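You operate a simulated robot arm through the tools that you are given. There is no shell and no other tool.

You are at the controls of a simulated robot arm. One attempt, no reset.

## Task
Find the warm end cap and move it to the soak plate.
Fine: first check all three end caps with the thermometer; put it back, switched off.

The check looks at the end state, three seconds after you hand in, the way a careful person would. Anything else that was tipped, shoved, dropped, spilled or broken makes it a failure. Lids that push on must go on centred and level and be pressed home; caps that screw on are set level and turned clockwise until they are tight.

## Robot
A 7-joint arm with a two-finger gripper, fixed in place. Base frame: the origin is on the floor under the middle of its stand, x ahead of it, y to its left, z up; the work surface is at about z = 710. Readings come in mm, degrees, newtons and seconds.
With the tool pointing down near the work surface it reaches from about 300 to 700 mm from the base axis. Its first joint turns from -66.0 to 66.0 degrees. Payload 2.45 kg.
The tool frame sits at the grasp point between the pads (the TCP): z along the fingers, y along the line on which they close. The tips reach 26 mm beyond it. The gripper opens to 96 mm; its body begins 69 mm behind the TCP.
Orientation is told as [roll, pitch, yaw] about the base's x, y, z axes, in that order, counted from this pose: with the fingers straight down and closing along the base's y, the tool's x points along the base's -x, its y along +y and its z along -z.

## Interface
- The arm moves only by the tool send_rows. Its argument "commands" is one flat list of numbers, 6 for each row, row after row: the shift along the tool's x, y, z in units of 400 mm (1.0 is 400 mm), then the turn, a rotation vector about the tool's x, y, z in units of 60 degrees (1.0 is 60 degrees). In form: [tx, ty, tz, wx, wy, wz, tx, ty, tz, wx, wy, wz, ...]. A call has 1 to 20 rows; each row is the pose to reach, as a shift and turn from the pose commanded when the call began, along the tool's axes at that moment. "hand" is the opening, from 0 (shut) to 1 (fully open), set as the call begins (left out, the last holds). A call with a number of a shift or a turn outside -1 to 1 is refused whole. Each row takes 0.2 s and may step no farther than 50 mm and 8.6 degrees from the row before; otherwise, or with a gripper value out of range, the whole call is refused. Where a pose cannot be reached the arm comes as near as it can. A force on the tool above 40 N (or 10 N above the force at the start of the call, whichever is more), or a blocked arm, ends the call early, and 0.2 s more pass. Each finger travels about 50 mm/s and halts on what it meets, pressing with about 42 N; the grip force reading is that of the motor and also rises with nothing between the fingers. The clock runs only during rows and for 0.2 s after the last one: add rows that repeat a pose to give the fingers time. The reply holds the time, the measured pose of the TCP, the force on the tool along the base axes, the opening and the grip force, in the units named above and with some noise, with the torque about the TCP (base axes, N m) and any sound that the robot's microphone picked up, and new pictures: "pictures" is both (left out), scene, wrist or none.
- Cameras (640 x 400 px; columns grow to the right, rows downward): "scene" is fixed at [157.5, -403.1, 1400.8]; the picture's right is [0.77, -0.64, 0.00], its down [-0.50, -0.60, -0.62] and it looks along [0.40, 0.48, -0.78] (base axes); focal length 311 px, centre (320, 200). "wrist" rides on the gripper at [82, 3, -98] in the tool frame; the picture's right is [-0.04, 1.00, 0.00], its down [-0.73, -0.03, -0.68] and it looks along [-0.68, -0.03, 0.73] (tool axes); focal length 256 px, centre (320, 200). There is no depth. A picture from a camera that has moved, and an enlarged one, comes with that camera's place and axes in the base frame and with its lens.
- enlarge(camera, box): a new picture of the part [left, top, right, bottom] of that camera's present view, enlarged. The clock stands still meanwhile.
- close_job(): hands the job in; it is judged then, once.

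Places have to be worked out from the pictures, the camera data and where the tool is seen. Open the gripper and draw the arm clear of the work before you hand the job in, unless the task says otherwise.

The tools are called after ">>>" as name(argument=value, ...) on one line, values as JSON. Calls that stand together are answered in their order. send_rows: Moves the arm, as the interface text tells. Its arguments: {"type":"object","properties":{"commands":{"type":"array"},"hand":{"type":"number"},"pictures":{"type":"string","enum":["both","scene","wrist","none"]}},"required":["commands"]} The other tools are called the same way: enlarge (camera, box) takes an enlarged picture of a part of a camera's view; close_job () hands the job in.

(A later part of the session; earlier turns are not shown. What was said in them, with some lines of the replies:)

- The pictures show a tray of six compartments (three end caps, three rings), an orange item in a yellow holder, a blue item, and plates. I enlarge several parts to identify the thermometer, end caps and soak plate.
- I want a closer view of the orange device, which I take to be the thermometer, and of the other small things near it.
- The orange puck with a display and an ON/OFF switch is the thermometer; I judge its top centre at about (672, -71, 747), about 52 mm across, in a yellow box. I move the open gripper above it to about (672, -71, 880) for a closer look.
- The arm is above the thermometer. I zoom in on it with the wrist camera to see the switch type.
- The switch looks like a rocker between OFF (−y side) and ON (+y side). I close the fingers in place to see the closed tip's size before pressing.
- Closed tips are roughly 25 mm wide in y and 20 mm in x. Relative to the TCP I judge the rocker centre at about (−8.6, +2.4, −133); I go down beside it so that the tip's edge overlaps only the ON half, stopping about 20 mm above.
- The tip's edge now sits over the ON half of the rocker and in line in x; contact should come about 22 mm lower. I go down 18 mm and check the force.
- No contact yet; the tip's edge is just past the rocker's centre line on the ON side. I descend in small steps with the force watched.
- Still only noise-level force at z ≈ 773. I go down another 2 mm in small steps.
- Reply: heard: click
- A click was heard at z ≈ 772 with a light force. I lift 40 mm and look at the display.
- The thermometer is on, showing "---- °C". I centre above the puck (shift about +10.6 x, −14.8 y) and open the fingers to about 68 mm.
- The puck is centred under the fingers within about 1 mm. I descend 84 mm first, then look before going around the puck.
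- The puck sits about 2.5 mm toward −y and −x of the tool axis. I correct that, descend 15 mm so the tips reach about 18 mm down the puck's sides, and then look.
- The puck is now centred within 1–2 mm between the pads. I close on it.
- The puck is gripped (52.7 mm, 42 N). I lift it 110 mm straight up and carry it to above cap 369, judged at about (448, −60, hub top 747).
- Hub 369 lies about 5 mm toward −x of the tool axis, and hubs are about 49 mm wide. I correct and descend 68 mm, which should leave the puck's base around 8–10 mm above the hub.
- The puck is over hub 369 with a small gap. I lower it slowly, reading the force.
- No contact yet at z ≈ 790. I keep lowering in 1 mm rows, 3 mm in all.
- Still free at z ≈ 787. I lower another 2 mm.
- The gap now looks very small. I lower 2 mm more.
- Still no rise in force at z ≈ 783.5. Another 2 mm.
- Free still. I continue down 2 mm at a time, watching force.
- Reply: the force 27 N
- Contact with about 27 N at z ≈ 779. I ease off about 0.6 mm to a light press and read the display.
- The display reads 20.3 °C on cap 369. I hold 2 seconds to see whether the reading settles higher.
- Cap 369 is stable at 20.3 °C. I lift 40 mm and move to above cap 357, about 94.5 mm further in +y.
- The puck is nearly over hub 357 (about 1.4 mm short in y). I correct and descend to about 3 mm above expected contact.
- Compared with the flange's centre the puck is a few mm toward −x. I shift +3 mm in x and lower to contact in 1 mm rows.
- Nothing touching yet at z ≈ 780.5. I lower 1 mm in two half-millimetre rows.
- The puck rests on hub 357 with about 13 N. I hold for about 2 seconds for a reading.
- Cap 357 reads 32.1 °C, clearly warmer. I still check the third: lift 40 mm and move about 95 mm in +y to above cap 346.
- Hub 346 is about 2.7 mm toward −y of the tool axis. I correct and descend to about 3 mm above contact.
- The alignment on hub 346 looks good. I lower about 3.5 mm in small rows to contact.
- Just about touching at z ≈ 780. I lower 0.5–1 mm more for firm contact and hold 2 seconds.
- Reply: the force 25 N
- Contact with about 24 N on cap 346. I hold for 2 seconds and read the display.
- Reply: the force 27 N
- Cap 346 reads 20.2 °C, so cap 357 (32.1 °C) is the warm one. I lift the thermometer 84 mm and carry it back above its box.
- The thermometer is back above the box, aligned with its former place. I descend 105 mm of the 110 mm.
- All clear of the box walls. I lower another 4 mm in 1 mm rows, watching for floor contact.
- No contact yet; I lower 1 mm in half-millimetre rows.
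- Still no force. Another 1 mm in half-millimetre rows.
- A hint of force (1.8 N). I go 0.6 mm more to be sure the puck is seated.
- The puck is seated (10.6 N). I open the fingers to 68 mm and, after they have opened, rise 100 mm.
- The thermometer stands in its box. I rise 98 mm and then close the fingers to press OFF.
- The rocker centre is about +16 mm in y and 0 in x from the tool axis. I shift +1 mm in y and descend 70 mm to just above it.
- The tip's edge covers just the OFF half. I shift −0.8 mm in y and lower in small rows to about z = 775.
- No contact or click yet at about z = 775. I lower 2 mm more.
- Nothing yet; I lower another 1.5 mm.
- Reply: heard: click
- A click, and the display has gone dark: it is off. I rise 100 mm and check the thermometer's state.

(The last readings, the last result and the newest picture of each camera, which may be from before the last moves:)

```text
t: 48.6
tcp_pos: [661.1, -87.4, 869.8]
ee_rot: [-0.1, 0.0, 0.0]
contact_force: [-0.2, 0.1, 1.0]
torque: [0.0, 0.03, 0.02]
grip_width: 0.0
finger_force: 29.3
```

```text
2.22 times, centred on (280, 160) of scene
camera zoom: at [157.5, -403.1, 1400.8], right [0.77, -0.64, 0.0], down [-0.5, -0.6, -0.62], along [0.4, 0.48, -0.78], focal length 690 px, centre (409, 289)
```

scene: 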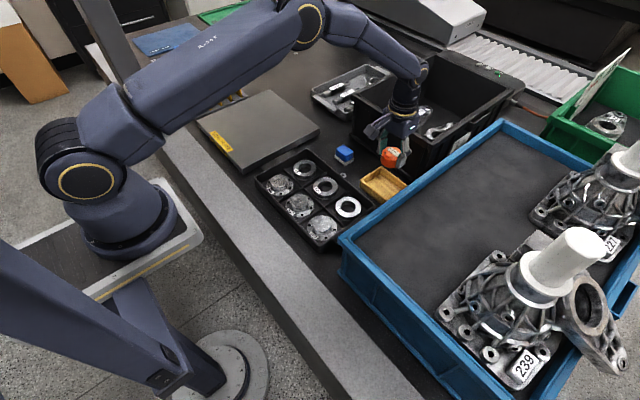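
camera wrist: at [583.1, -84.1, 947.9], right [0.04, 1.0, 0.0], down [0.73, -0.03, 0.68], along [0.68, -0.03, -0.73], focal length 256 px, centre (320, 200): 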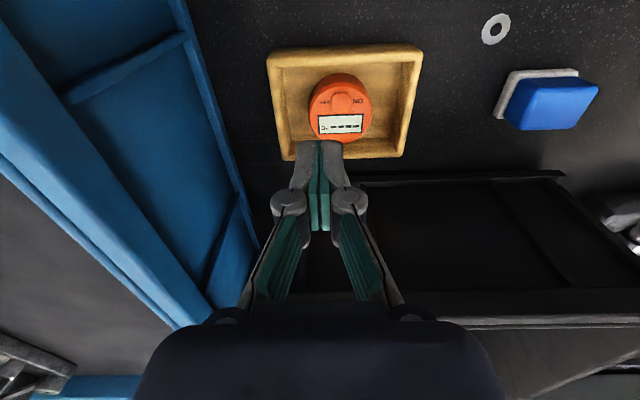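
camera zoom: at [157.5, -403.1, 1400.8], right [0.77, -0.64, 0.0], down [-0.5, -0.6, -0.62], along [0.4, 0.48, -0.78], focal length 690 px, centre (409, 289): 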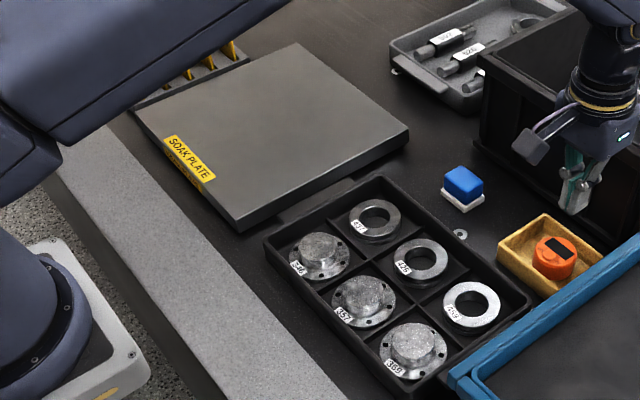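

The thermometer is in its box and switched off. I now move to above cap 357, about (447, 35), at the present height, opening the fingers to 62 mm.

>>> send_rows(commands=[0.089, 0.0511, 0, 0, 0, 0, 0.1779, 0.1023, 0, 0, 0, 0, 0.2669, 0.1534, 0, 0, 0, 0, 0.3559, 0.2045, 0, 0, 0, 0, 0.4448, 0.2557, 0, 0, 0, 0, 0.5338, 0.3068, 0, 0, 0, 0, 0.5338, 0.3068, 0, 0, 0, 0, 0.5338, 0.3068, 0, 0, 0, 0], hand=0.646, pictures="both")

>>> enlarge(camera="wrist", box=[220, 20, 420, 220])

>>> enlarge(camera="scene", box=[255, 140, 355, 240])

```text
t: 50.4
tcp_pos: [445.1, 33.3, 869.4]
ee_rot: [0.0, -0.1, 0.0]
contact_force: [0.4, 0.2, -0.4]
torque: [-0.01, -0.03, -0.01]
grip_width: 61.9
finger_force: 0.0
camera wrist: at [365.0, 37.9, 968.9], right [0.04, 1.0, 0.0], down [0.73, -0.03, 0.68], along [0.68, -0.03, -0.73], focal length 256 px, centre (320, 200)
```

scene: 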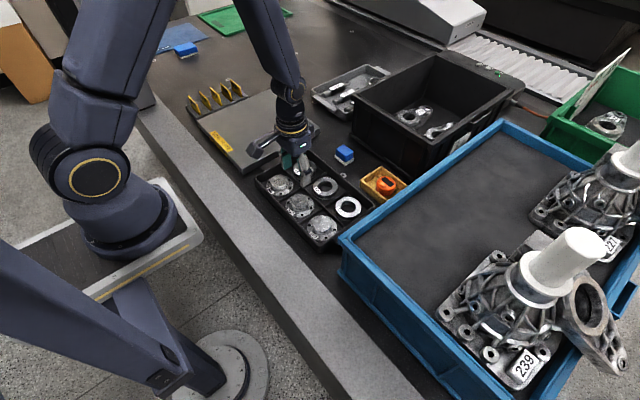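
wrist: 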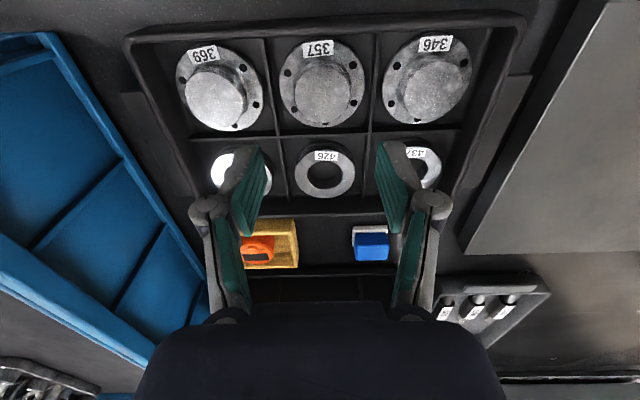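

```text
2.00 times, centred on (320, 120) of wrist
camera zoom: at [365.0, 37.9, 968.9], right [0.04, 1.0, 0.0], down [0.73, -0.03, 0.68], along [0.68, -0.03, -0.73], focal length 512 px, centre (320, 360)
```

zoom: 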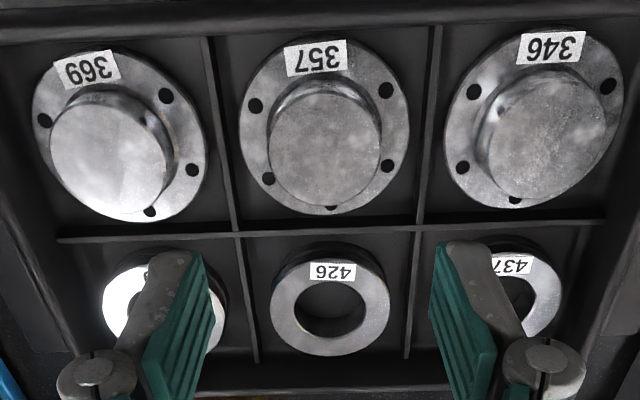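

```text
4.00 times, centred on (305, 190) of scene
camera zoom: at [157.5, -403.1, 1400.8], right [0.77, -0.64, 0.0], down [-0.5, -0.6, -0.62], along [0.4, 0.48, -0.78], focal length 1243 px, centre (380, 240)
```

zoom: 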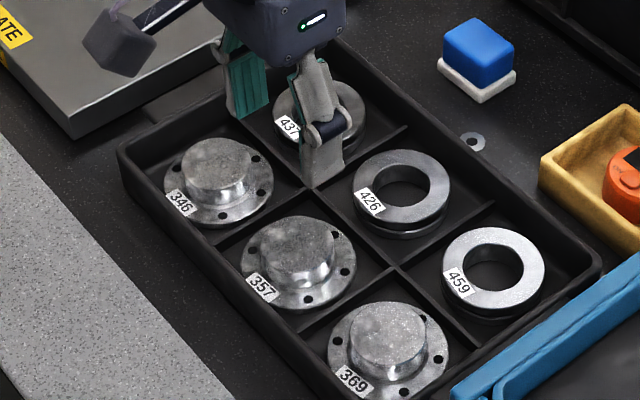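

Hub 357 (50 mm wide) is about +3 mm in x and +1 mm in y from the tool axis. I correct and descend 84 mm, tips about 20 mm above the hub, then look.

>>> send_rows(commands=[-0.0075, 0.003, 0.08, 0, 0, 0, -0.0075, 0.003, 0.16, 0, 0, 0, -0.0075, 0.003, 0.21, 0, 0, 0, -0.0075, 0.003, 0.21, 0, 0, 0], hand=0.646, pictures="none")

>>> enlarge(camera="wrist", box=[200, 50, 440, 250])

>>> enlarge(camera="scene", box=[270, 160, 340, 230])

```text
t: 51.4
tcp_pos: [451.7, 37.3, 787.0]
ee_rot: [0.1, 0.0, 0.0]
contact_force: [0.2, 0.1, 0.3]
torque: [-0.02, 0.01, -0.03]
grip_width: 62.1
finger_force: 0.0
```

```text
2.00 times, centred on (320, 150) of wrist
camera zoom: at [372.1, 41.1, 885.8], right [0.04, 1.0, 0.0], down [0.73, -0.03, 0.68], along [0.68, -0.03, -0.73], focal length 512 px, centre (320, 300)
```

zoom: 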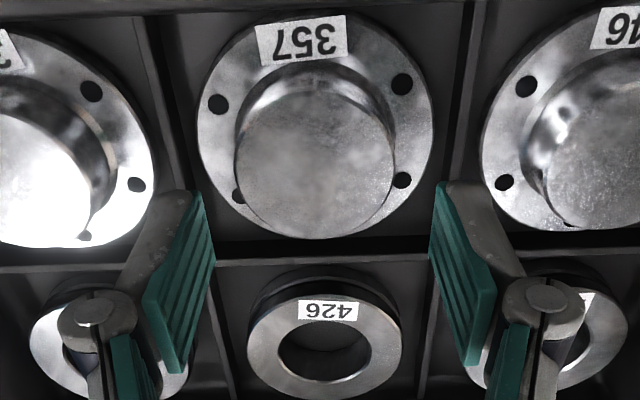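

```text
5.71 times, centred on (305, 195) of scene
camera zoom: at [157.5, -403.1, 1400.8], right [0.77, -0.64, 0.0], down [-0.5, -0.6, -0.62], along [0.4, 0.48, -0.78], focal length 1775 px, centre (406, 229)
```

zoom: 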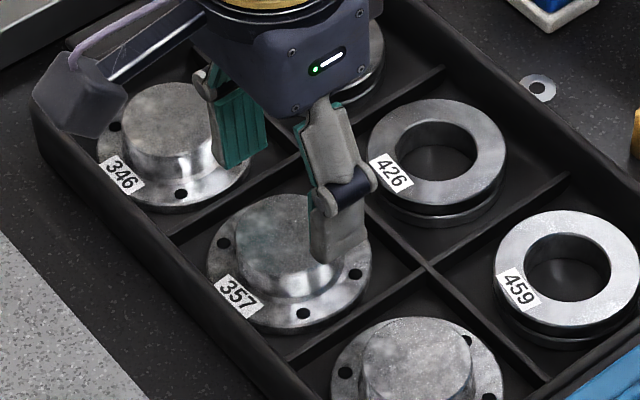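

The arm settled a few mm forward: hub 357 is now about −6 mm in x and −1.5 mm in y from the tool axis. I correct that at this height and look again.

>>> send_rows(commands=[0.015, -0.0038, 0, 0, 0, 0, 0.015, -0.0038, 0.02, 0, 0, 0, 0.015, -0.0038, 0.02, 0, 0, 0, 0.015, -0.0038, 0.02, 0, 0, 0], hand=0.646, pictures="none")

>>> enlarge(camera="wrist", box=[200, 50, 440, 250])

>>> enlarge(camera="scene", box=[270, 160, 340, 230])

```text
t: 52.4
tcp_pos: [444.4, 34.9, 779.1]
ee_rot: [0.1, 0.1, 0.0]
contact_force: [-0.4, 0.1, -0.3]
torque: [-0.02, -0.01, 0.02]
grip_width: 62.0
finger_force: 0.1
```

```text
2.00 times, centred on (320, 150) of wrist
camera zoom: at [364.9, 40.1, 877.7], right [0.04, 1.0, 0.0], down [0.73, -0.03, 0.68], along [0.68, -0.03, -0.73], focal length 512 px, centre (320, 300)
```

zoom: 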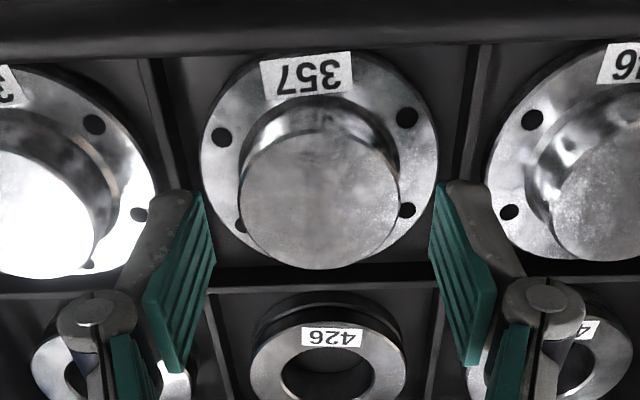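

```text
5.71 times, centred on (305, 195) of scene
camera zoom: at [157.5, -403.1, 1400.8], right [0.77, -0.64, 0.0], down [-0.5, -0.6, -0.62], along [0.4, 0.48, -0.78], focal length 1775 px, centre (406, 229)
```

zoom: 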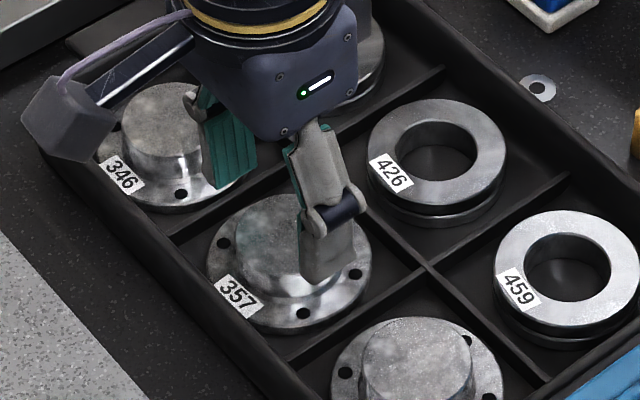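

Now hub 357 is centred within 1 mm between the pads. I descend 20 mm, straddling the hub, and look.

>>> send_rows(commands=[0, 0, 0.025, 0, 0, 0, 0, 0, 0.05, 0, 0, 0, 0, 0, 0.05, 0, 0, 0], hand=0.646, pictures="none")

>>> enlarge(camera="wrist", box=[200, 70, 440, 270])

>>> enlarge(camera="scene", box=[275, 170, 335, 230])

```text
t: 53.2
tcp_pos: [443.9, 35.5, 758.1]
ee_rot: [0.0, 0.1, 0.1]
contact_force: [-0.7, -1.4, -0.1]
torque: [0.01, 0.01, 0.01]
grip_width: 61.8
finger_force: 0.0
```

```text
2.00 times, centred on (320, 170) of wrist
camera zoom: at [363.9, 40.3, 857.6], right [0.04, 1.0, 0.0], down [0.73, -0.03, 0.68], along [0.68, -0.03, -0.73], focal length 512 px, centre (320, 260)
```

zoom: 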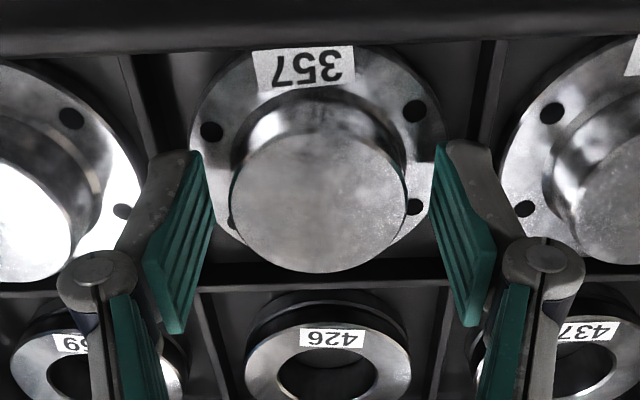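

```text
6.67 times, centred on (305, 200) of scene
camera zoom: at [157.5, -403.1, 1400.8], right [0.77, -0.64, 0.0], down [-0.5, -0.6, -0.62], along [0.4, 0.48, -0.78], focal length 2071 px, centre (420, 200)
```

zoom: 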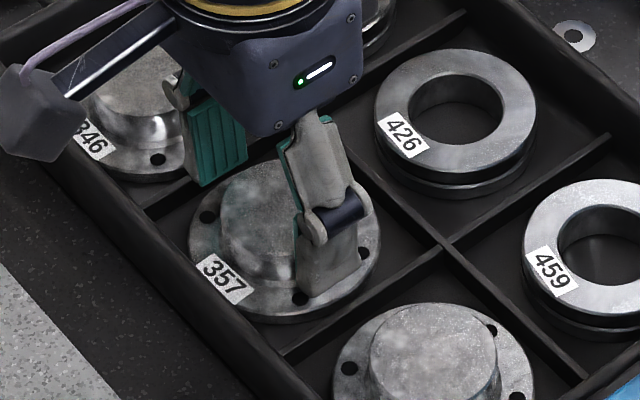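

Well centred. I go down 6 mm more in small rows, then close on the hub.

>>> send_rows(commands=[0, 0, 0.005, 0, 0, 0, 0, 0, 0.01, 0, 0, 0, 0, 0, 0.015, 0, 0, 0, 0, 0, 0.015, 0, 0, 0], hand=0.646, pictures="none")

>>> enlarge(camera="scene", box=[285, 180, 335, 230])

>>> enlarge(camera="wrist", box=[200, 70, 440, 270])

```text
t: 54.2
tcp_pos: [443.0, 34.2, 752.7]
ee_rot: [0.0, 0.0, 0.0]
contact_force: [-0.3, -0.5, -0.7]
torque: [0.02, 0.02, 0.0]
grip_width: 62.1
finger_force: 0.0
```

```text
8.00 times, centred on (310, 205) of scene
camera zoom: at [157.5, -403.1, 1400.8], right [0.77, -0.64, 0.0], down [-0.5, -0.6, -0.62], along [0.4, 0.48, -0.78], focal length 2485 px, centre (400, 160)
```

zoom: 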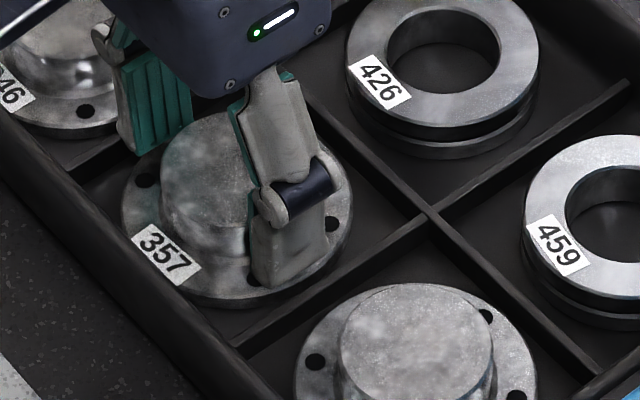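

```text
2.00 times, centred on (320, 170) of wrist
camera zoom: at [363.0, 39.7, 852.3], right [0.04, 1.0, 0.0], down [0.73, -0.03, 0.68], along [0.68, -0.03, -0.73], focal length 512 px, centre (320, 260)
```

zoom: 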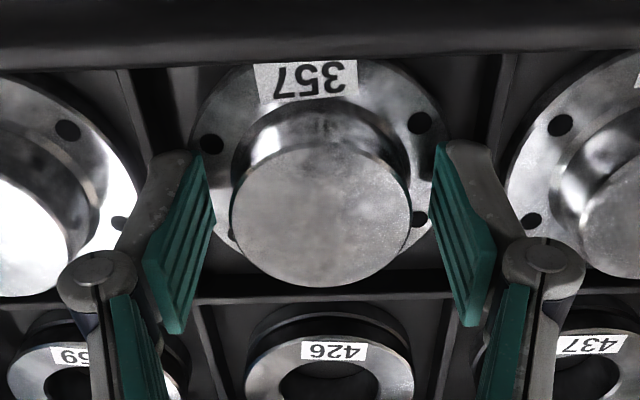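

The hub is about 2.5 mm ahead of the pads' middle, so I shift +2.5 mm in x and then close.

>>> send_rows(commands=[-0.0063, 0, 0, 0, 0, 0, -0.0063, 0, 0.002, 0, 0, 0, -0.0063, 0, 0.002, 0, 0, 0], hand=0.646, pictures="none")

>>> send_rows(commands=[0, 0, 0, 0, 0, 0, 0, 0, 0, 0, 0, 0, 0, 0, 0, 0, 0, 0, 0, 0, 0, 0, 0, 0], hand=0.2, pictures="wrist")

>>> enlarge(camera="wrist", box=[200, 70, 440, 270])

```text
t: 55.0
tcp_pos: [446.5, 34.6, 752.3]
ee_rot: [0.0, -0.1, 0.0]
contact_force: [-0.1, 0.2, -0.7]
torque: [-0.02, -0.01, -0.01]
grip_width: 62.0
finger_force: 0.0
```

```text
t: 56.0
tcp_pos: [447.8, 35.0, 751.9]
ee_rot: [0.0, -0.1, 0.1]
contact_force: [0.1, 0.7, 0.9]
torque: [0.02, 0.01, -0.07]
grip_width: 49.2
finger_force: 41.8
camera wrist: at [366.2, 39.7, 851.1], right [0.04, 1.0, 0.0], down [0.73, -0.03, 0.68], along [0.68, -0.03, -0.73], focal length 256 px, centre (320, 200)
```

wrist: 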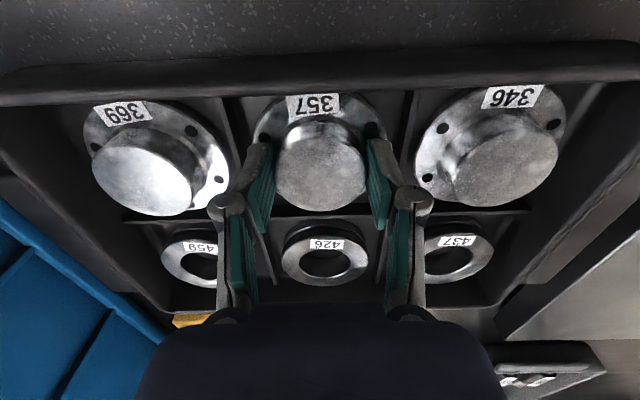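

```text
2.00 times, centred on (320, 170) of wrist
camera zoom: at [366.2, 39.7, 851.1], right [0.04, 1.0, 0.0], down [0.73, -0.03, 0.68], along [0.68, -0.03, -0.73], focal length 512 px, centre (320, 260)
```

zoom: 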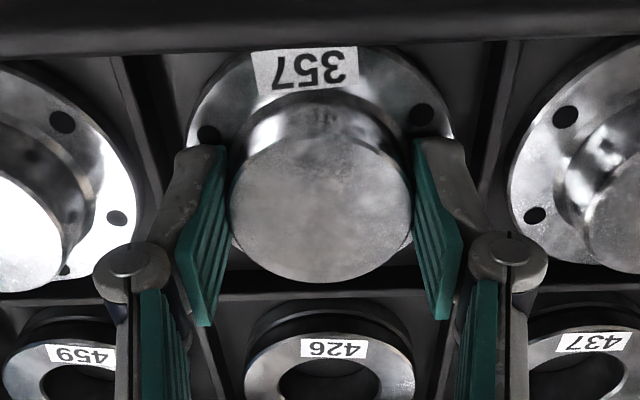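

Cap 357 is gripped (49.2 mm, 42 N). I lift slowly, 100 mm in all, and check that it hangs firmly.

>>> send_rows(commands=[0, 0, -0.01, 0, 0, 0, 0, 0, -0.03, 0, 0, 0, 0, 0, -0.07, 0, 0, 0, 0, 0, -0.13, 0, 0, 0, 0, 0, -0.19, 0, 0, 0, 0, 0, -0.25, 0, 0, 0, 0, 0, -0.25, 0, 0, 0], hand=0.2, pictures="both")

>>> enlarge(camera="scene", box=[240, 100, 380, 240])

```text
t: 57.6
tcp_pos: [447.7, 33.7, 852.0]
ee_rot: [0.0, 0.1, 0.0]
contact_force: [-0.7, 0.3, -2.3]
torque: [-0.03, -0.01, -0.01]
grip_width: 49.2
finger_force: 41.8
camera wrist: at [367.4, 38.2, 951.0], right [0.04, 1.0, 0.0], down [0.73, -0.03, 0.68], along [0.68, -0.03, -0.73], focal length 256 px, centre (320, 200)
```

scene: 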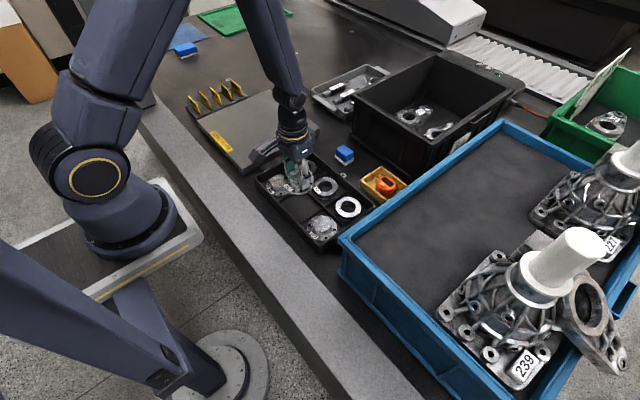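
wrist: 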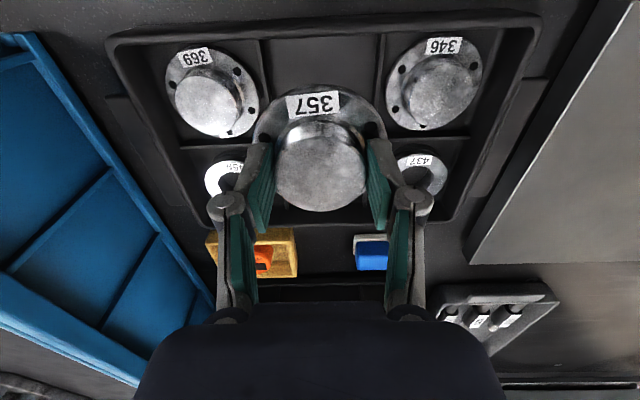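

```text
2.86 times, centred on (310, 170) of scene
camera zoom: at [157.5, -403.1, 1400.8], right [0.77, -0.64, 0.0], down [-0.5, -0.6, -0.62], along [0.4, 0.48, -0.78], focal length 888 px, centre (349, 286)
```

zoom: 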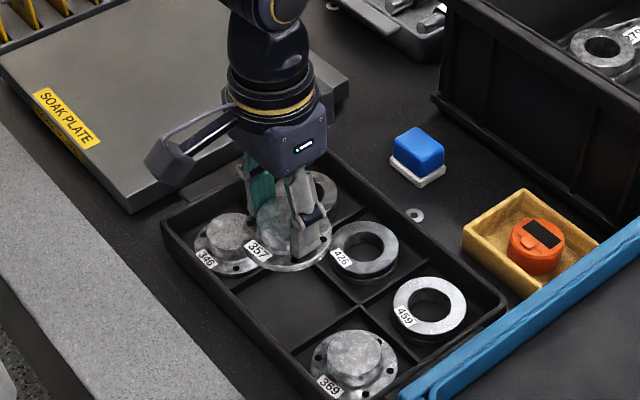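

The cap is held level, clear of the tray. I carry it over the soak plate to about (500, 345) at this height.

>>> send_rows(commands=[-0.0084, 0.0484, 0, 0, 0, 0, -0.0251, 0.1453, 0, 0, 0, 0, -0.0418, 0.2422, 0, 0, 0, 0, -0.0585, 0.3391, 0, 0, 0, 0, -0.0753, 0.4359, 0, 0, 0, 0, -0.092, 0.5328, 0, 0, 0, 0, -0.1087, 0.6297, 0, 0, 0, 0, -0.1254, 0.7266, 0, 0, 0, 0, -0.1338, 0.775, 0, 0, 0, 0, -0.1338, 0.775, 0, 0, 0, 0, -0.1338, 0.775, 0, 0, 0, 0], hand=0.2, pictures="both")

>>> enlarge(camera="scene", box=[170, 60, 350, 200])

```text
t: 60.0
tcp_pos: [498.8, 346.6, 850.3]
ee_rot: [-0.1, 0.0, 0.0]
contact_force: [0.1, -0.6, -2.2]
torque: [-0.01, 0.01, 0.0]
grip_width: 49.3
finger_force: 42.0
camera wrist: at [418.9, 351.0, 949.6], right [0.04, 1.0, 0.0], down [0.73, -0.03, 0.68], along [0.68, -0.03, -0.73], focal length 256 px, centre (320, 200)
```

scene: 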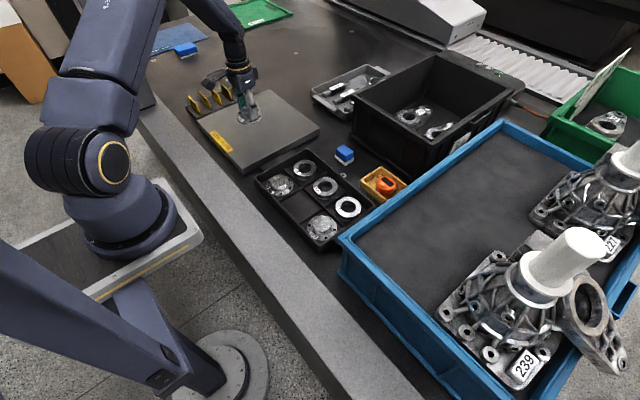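
wrist: 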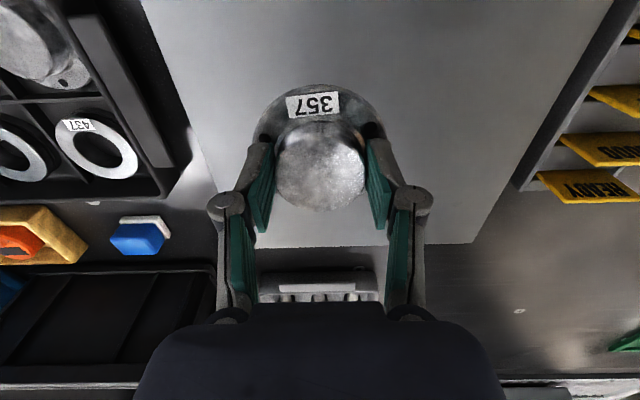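

```text
2.86 times, centred on (260, 130) of scene
camera zoom: at [157.5, -403.1, 1400.8], right [0.77, -0.64, 0.0], down [-0.5, -0.6, -0.62], along [0.4, 0.48, -0.78], focal length 888 px, centre (491, 400)
```

zoom: 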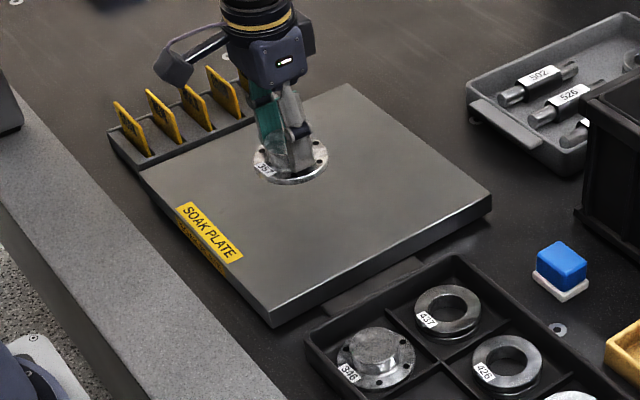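

The cap is above the plate with ample margin on all sides. The plate top should be near z = 736, giving contact at TCP z ≈ 776; I descend 65 mm to 788 first, and also look at the plate's label.

>>> send_rows(commands=[0, 0, 0.06, 0, 0, 0, 0, 0, 0.12, 0, 0, 0, 0, 0, 0.1625, 0, 0, 0, 0, 0, 0.1625, 0, 0, 0], hand=0.2, pictures="none")

>>> enlarge(camera="scene", box=[205, 80, 285, 150])

>>> enlarge(camera="wrist", box=[180, 40, 460, 240])

```text
t: 61.0
tcp_pos: [499.2, 345.9, 785.4]
ee_rot: [0.0, 0.1, 0.1]
contact_force: [0.1, 0.2, -1.9]
torque: [0.02, 0.01, 0.04]
grip_width: 49.2
finger_force: 42.5
```

```text
5.71 times, centred on (245, 115) of scene
camera zoom: at [157.5, -403.1, 1400.8], right [0.77, -0.64, 0.0], down [-0.5, -0.6, -0.62], along [0.4, 0.48, -0.78], focal length 1775 px, centre (749, 686)
```

zoom: 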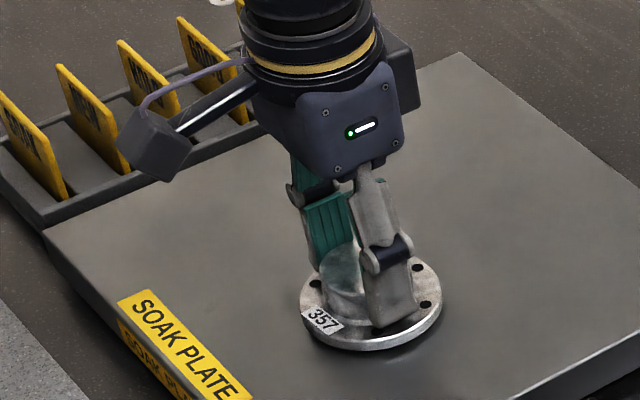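

```text
2.00 times, centred on (320, 140) of wrist
camera zoom: at [419.9, 349.4, 885.6], right [0.04, 1.0, 0.0], down [0.73, -0.03, 0.68], along [0.68, -0.03, -0.73], focal length 512 px, centre (320, 320)
```

zoom: 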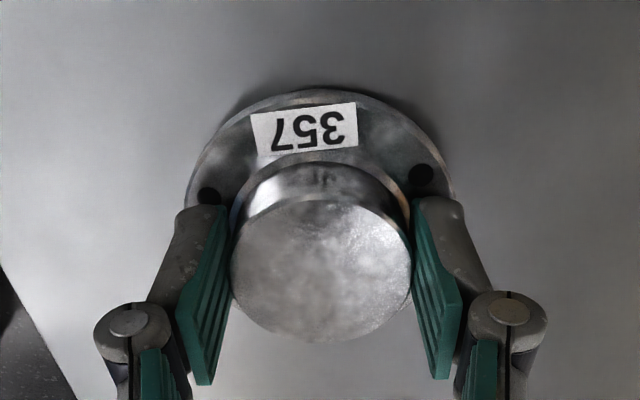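

The cap is some millimetres above the plate. I lower 5 mm in 1 mm rows.

>>> send_rows(commands=[0, 0, 0.0025, 0, 0, 0, 0, 0, 0.005, 0, 0, 0, 0, 0, 0.0075, 0, 0, 0, 0, 0, 0.01, 0, 0, 0, 0, 0, 0.0125, 0, 0, 0], hand=0.2, pictures="none")

>>> enlarge(camera="scene", box=[230, 100, 280, 140])

```text
t: 62.2
tcp_pos: [500.4, 345.6, 782.5]
ee_rot: [0.0, 0.0, 0.0]
contact_force: [0.9, -1.2, 1.8]
torque: [-0.04, 0.16, 0.01]
grip_width: 49.3
finger_force: 42.3
```

```text
10.00 times, centred on (255, 120) of scene
camera zoom: at [157.5, -403.2, 1400.8], right [0.77, -0.64, 0.0], down [-0.5, -0.6, -0.62], along [0.4, 0.48, -0.78], focal length 3106 px, centre (970, 1000)
```

zoom: 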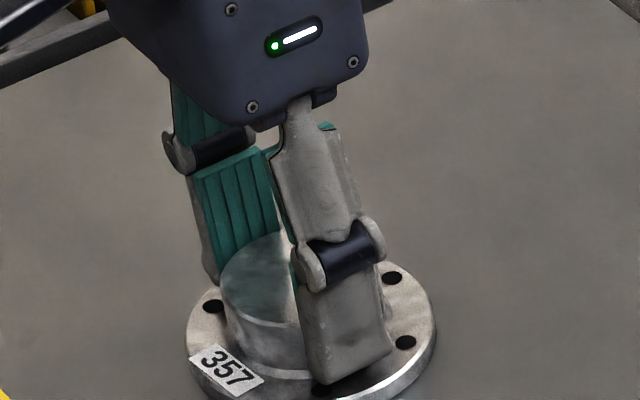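

Force has risen from −2 to +1.8 N with some torque, so the cap has just touched. I lower 0.5 mm more to confirm seating.

>>> send_rows(commands=[0, 0, 0.0008, 0, 0, 0, 0, 0, 0.0013, 0, 0, 0, 0, 0, 0.0013, 0, 0, 0], hand=0.2, pictures="none")

```text
t: 63.0
tcp_pos: [501.2, 345.9, 781.7]
ee_rot: [0.1, 0.1, 0.1]
contact_force: [-3.5, 1.1, 7.2]
torque: [-0.19, -0.07, -0.11]
grip_width: 49.2
finger_force: 41.8
```

The cap is on the plate (about 9 N net). I open the fingers to 62 mm and check before rising.

>>> send_rows(commands=[0, 0, 0, 0, 0, 0, 0, 0, 0, 0, 0, 0, 0, 0, 0, 0, 0, 0], hand=0.646, pictures="none")

>>> enlarge(camera="wrist", box=[180, 60, 460, 260])

>>> enlarge(camera="scene", box=[225, 95, 285, 145])

```text
t: 63.8
tcp_pos: [501.1, 345.3, 781.4]
ee_rot: [0.0, 0.0, 0.1]
contact_force: [0.8, 0.7, 0.1]
torque: [0.04, 0.01, 0.0]
grip_width: 62.2
finger_force: 0.0
```

```text
2.00 times, centred on (320, 160) of wrist
camera zoom: at [420.3, 349.6, 880.7], right [0.04, 1.0, 0.0], down [0.73, -0.03, 0.68], along [0.68, -0.03, -0.73], focal length 512 px, centre (320, 280)
```

zoom: 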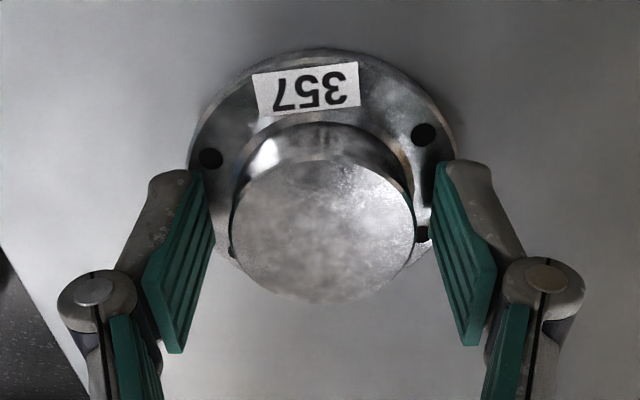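

```text
8.00 times, centred on (255, 120) of scene
camera zoom: at [157.5, -403.1, 1400.8], right [0.77, -0.64, 0.0], down [-0.5, -0.6, -0.62], along [0.4, 0.48, -0.78], focal length 2485 px, centre (840, 840)
```

zoom: 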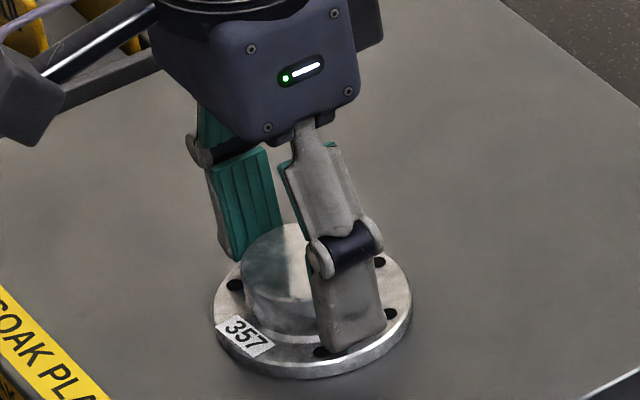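

The cap stands flat on the plate, free of the fingers. I rise 200 mm, then look over the whole scene.

>>> send_rows(commands=[0, 0, -0.05, 0, 0, 0, 0, 0, -0.15, 0, 0, 0, 0, 0, -0.25, 0, 0, 0, 0, 0, -0.36, 0, 0, 0, 0, 0, -0.47, 0, 0, 0, 0, 0, -0.5, 0, 0, 0, 0, 0, -0.5, 0, 0, 0], hand=0.646, pictures="both")

>>> enlarge(camera="scene", box=[170, 60, 350, 200])

>>> enlarge(camera="wrist", box=[400, 0, 640, 200])

```text
t: 65.4
tcp_pos: [499.9, 344.1, 980.9]
ee_rot: [-0.1, 0.0, 0.0]
contact_force: [-0.3, 1.1, -0.2]
torque: [0.03, -0.04, 0.02]
grip_width: 62.0
finger_force: 0.0
camera wrist: at [419.1, 348.6, 1080.7], right [0.04, 1.0, 0.0], down [0.73, -0.03, 0.68], along [0.68, -0.03, -0.73], focal length 256 px, centre (320, 200)
```

scene: 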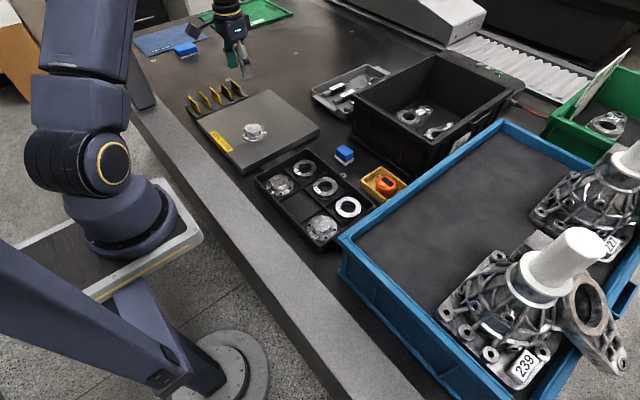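
wrist: 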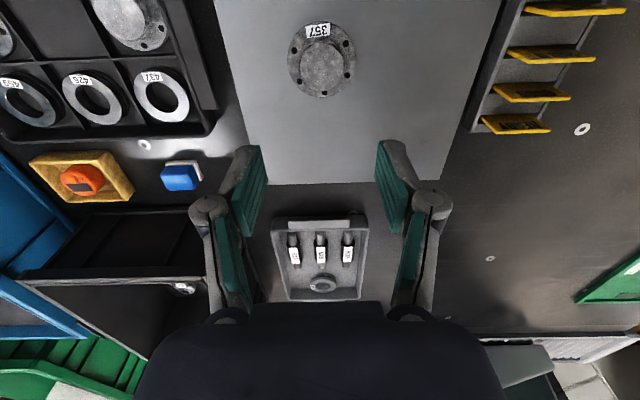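

```text
2.86 times, centred on (260, 130) of scene
camera zoom: at [157.5, -403.1, 1400.8], right [0.77, -0.64, 0.0], down [-0.5, -0.6, -0.62], along [0.4, 0.48, -0.78], focal length 888 px, centre (491, 400)
```

zoom: 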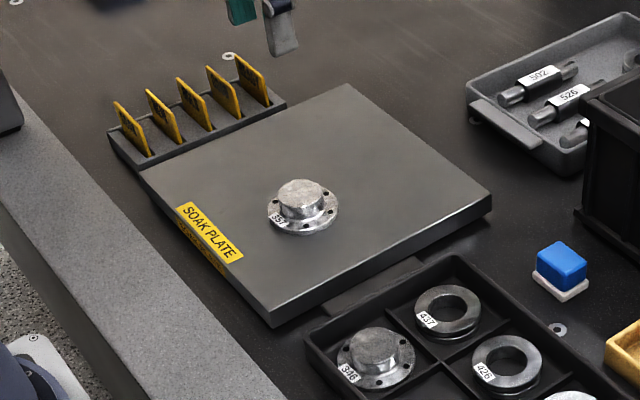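

```text
2.00 times, centred on (520, 100) of wrist
camera zoom: at [419.1, 348.6, 1080.7], right [0.04, 1.0, 0.0], down [0.73, -0.03, 0.68], along [0.68, -0.03, -0.73], focal length 512 px, centre (-80, 400)
```

zoom: 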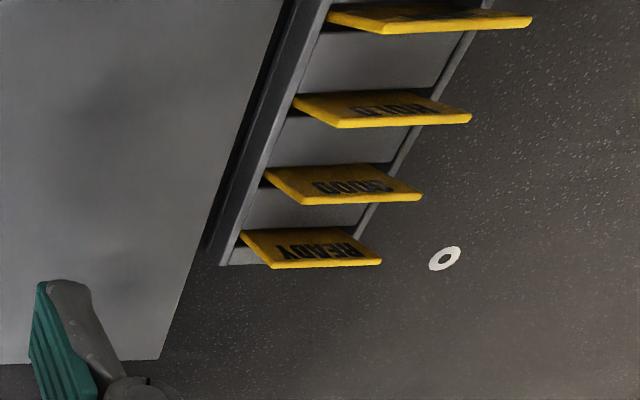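

The cap sits flat on the soak plate; the other caps look untouched in the tray. I open the gripper fully, draw the arm back and up, and inspect everything once more.

>>> send_rows(commands=[0.02, -0.08, -0.03, 0, 0, 0, 0.05, -0.18, -0.06, 0, 0, 0, 0.08, -0.28, -0.09, 0, 0, 0, 0.11, -0.38, -0.12, 0, 0, 0, 0.14, -0.48, -0.12, 0, 0, 0, 0.17, -0.58, -0.12, 0, 0, 0, 0.2, -0.68, -0.12, 0, 0, 0, 0.2, -0.68, -0.12, 0, 0, 0, 0.2, -0.68, -0.12, 0, 0, 0], hand=1, pictures="both")

>>> enlarge(camera="scene", box=[180, 80, 420, 250])

>>> enlarge(camera="wrist", box=[160, 0, 640, 260])

```text
t: 67.4
tcp_pos: [418.2, 73.6, 1031.5]
ee_rot: [0.1, 0.1, 0.0]
contact_force: [-0.7, 0.2, 0.5]
torque: [0.01, 0.02, -0.02]
grip_width: 96.1
finger_force: 0.1
camera wrist: at [337.6, 76.6, 1130.8], right [0.04, 1.0, 0.0], down [0.73, -0.03, 0.68], along [0.68, -0.03, -0.73], focal length 256 px, centre (320, 200)
```

scene: 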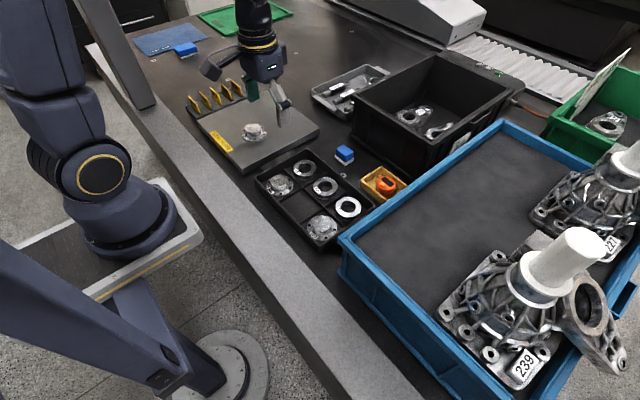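
wrist: 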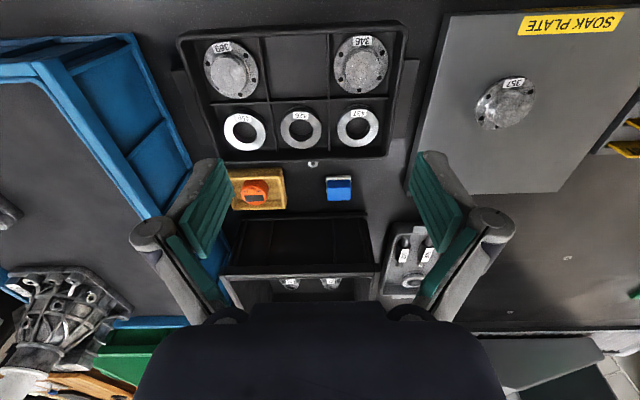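

```text
2.35 times, centred on (300, 165) of scene
camera zoom: at [157.5, -403.1, 1400.8], right [0.77, -0.64, 0.0], down [-0.5, -0.6, -0.62], along [0.4, 0.48, -0.78], focal length 731 px, centre (367, 282)
```

zoom: 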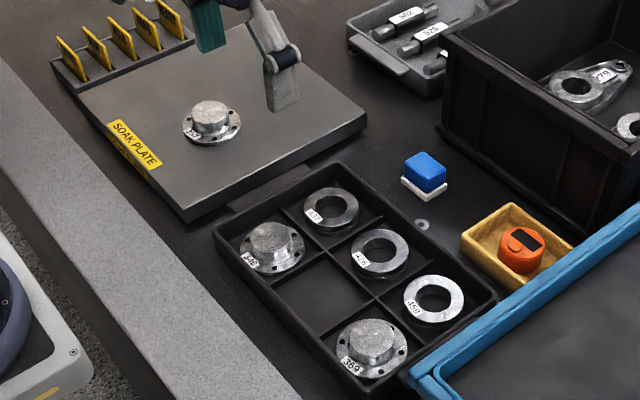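

```text
1.33 times, centred on (400, 130) of wrist
camera zoom: at [337.6, 76.6, 1130.8], right [0.04, 1.0, 0.0], down [0.73, -0.03, 0.68], along [0.68, -0.03, -0.73], focal length 341 px, centre (213, 293)
```

zoom: 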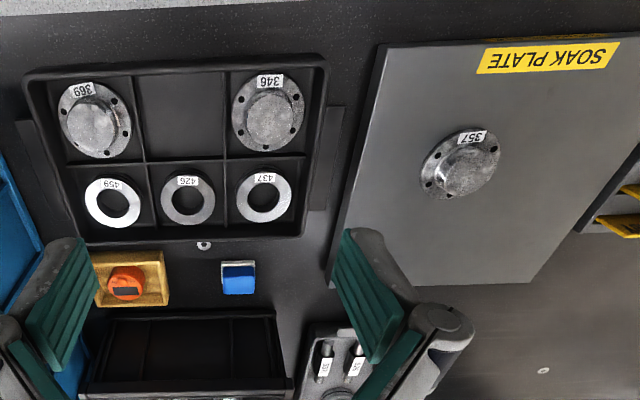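

Warm cap 357 (32.1 °C) lies flat on the soak plate. Caps 346 (20.2 °C) and 369 (20.3 °C) are in their tray places, the thermometer is in its box with a dark display, and the gripper is open and clear. I hand in the job.

>>> close_job()

```text
The job is handed in.
```

I found the warm end cap, number 357, and moved it to the soak plate, where it lies flat. I have handed in the job, but no verdict came back with the hand-in.

I checked all three caps with the thermometer first:

| End cap | Reading |
|---|---|
| 346 | 20.2 °C |
| 357 | 32.1 °C |
| 369 | 20.3 °C |

The thermometer is back in its yellow box and switched off; its display is dark. Caps 346 and 369 are still in their tray places, and nothing else in the last pictures looks tipped or moved. I opened the gripper and drew the arm clear before handing in.
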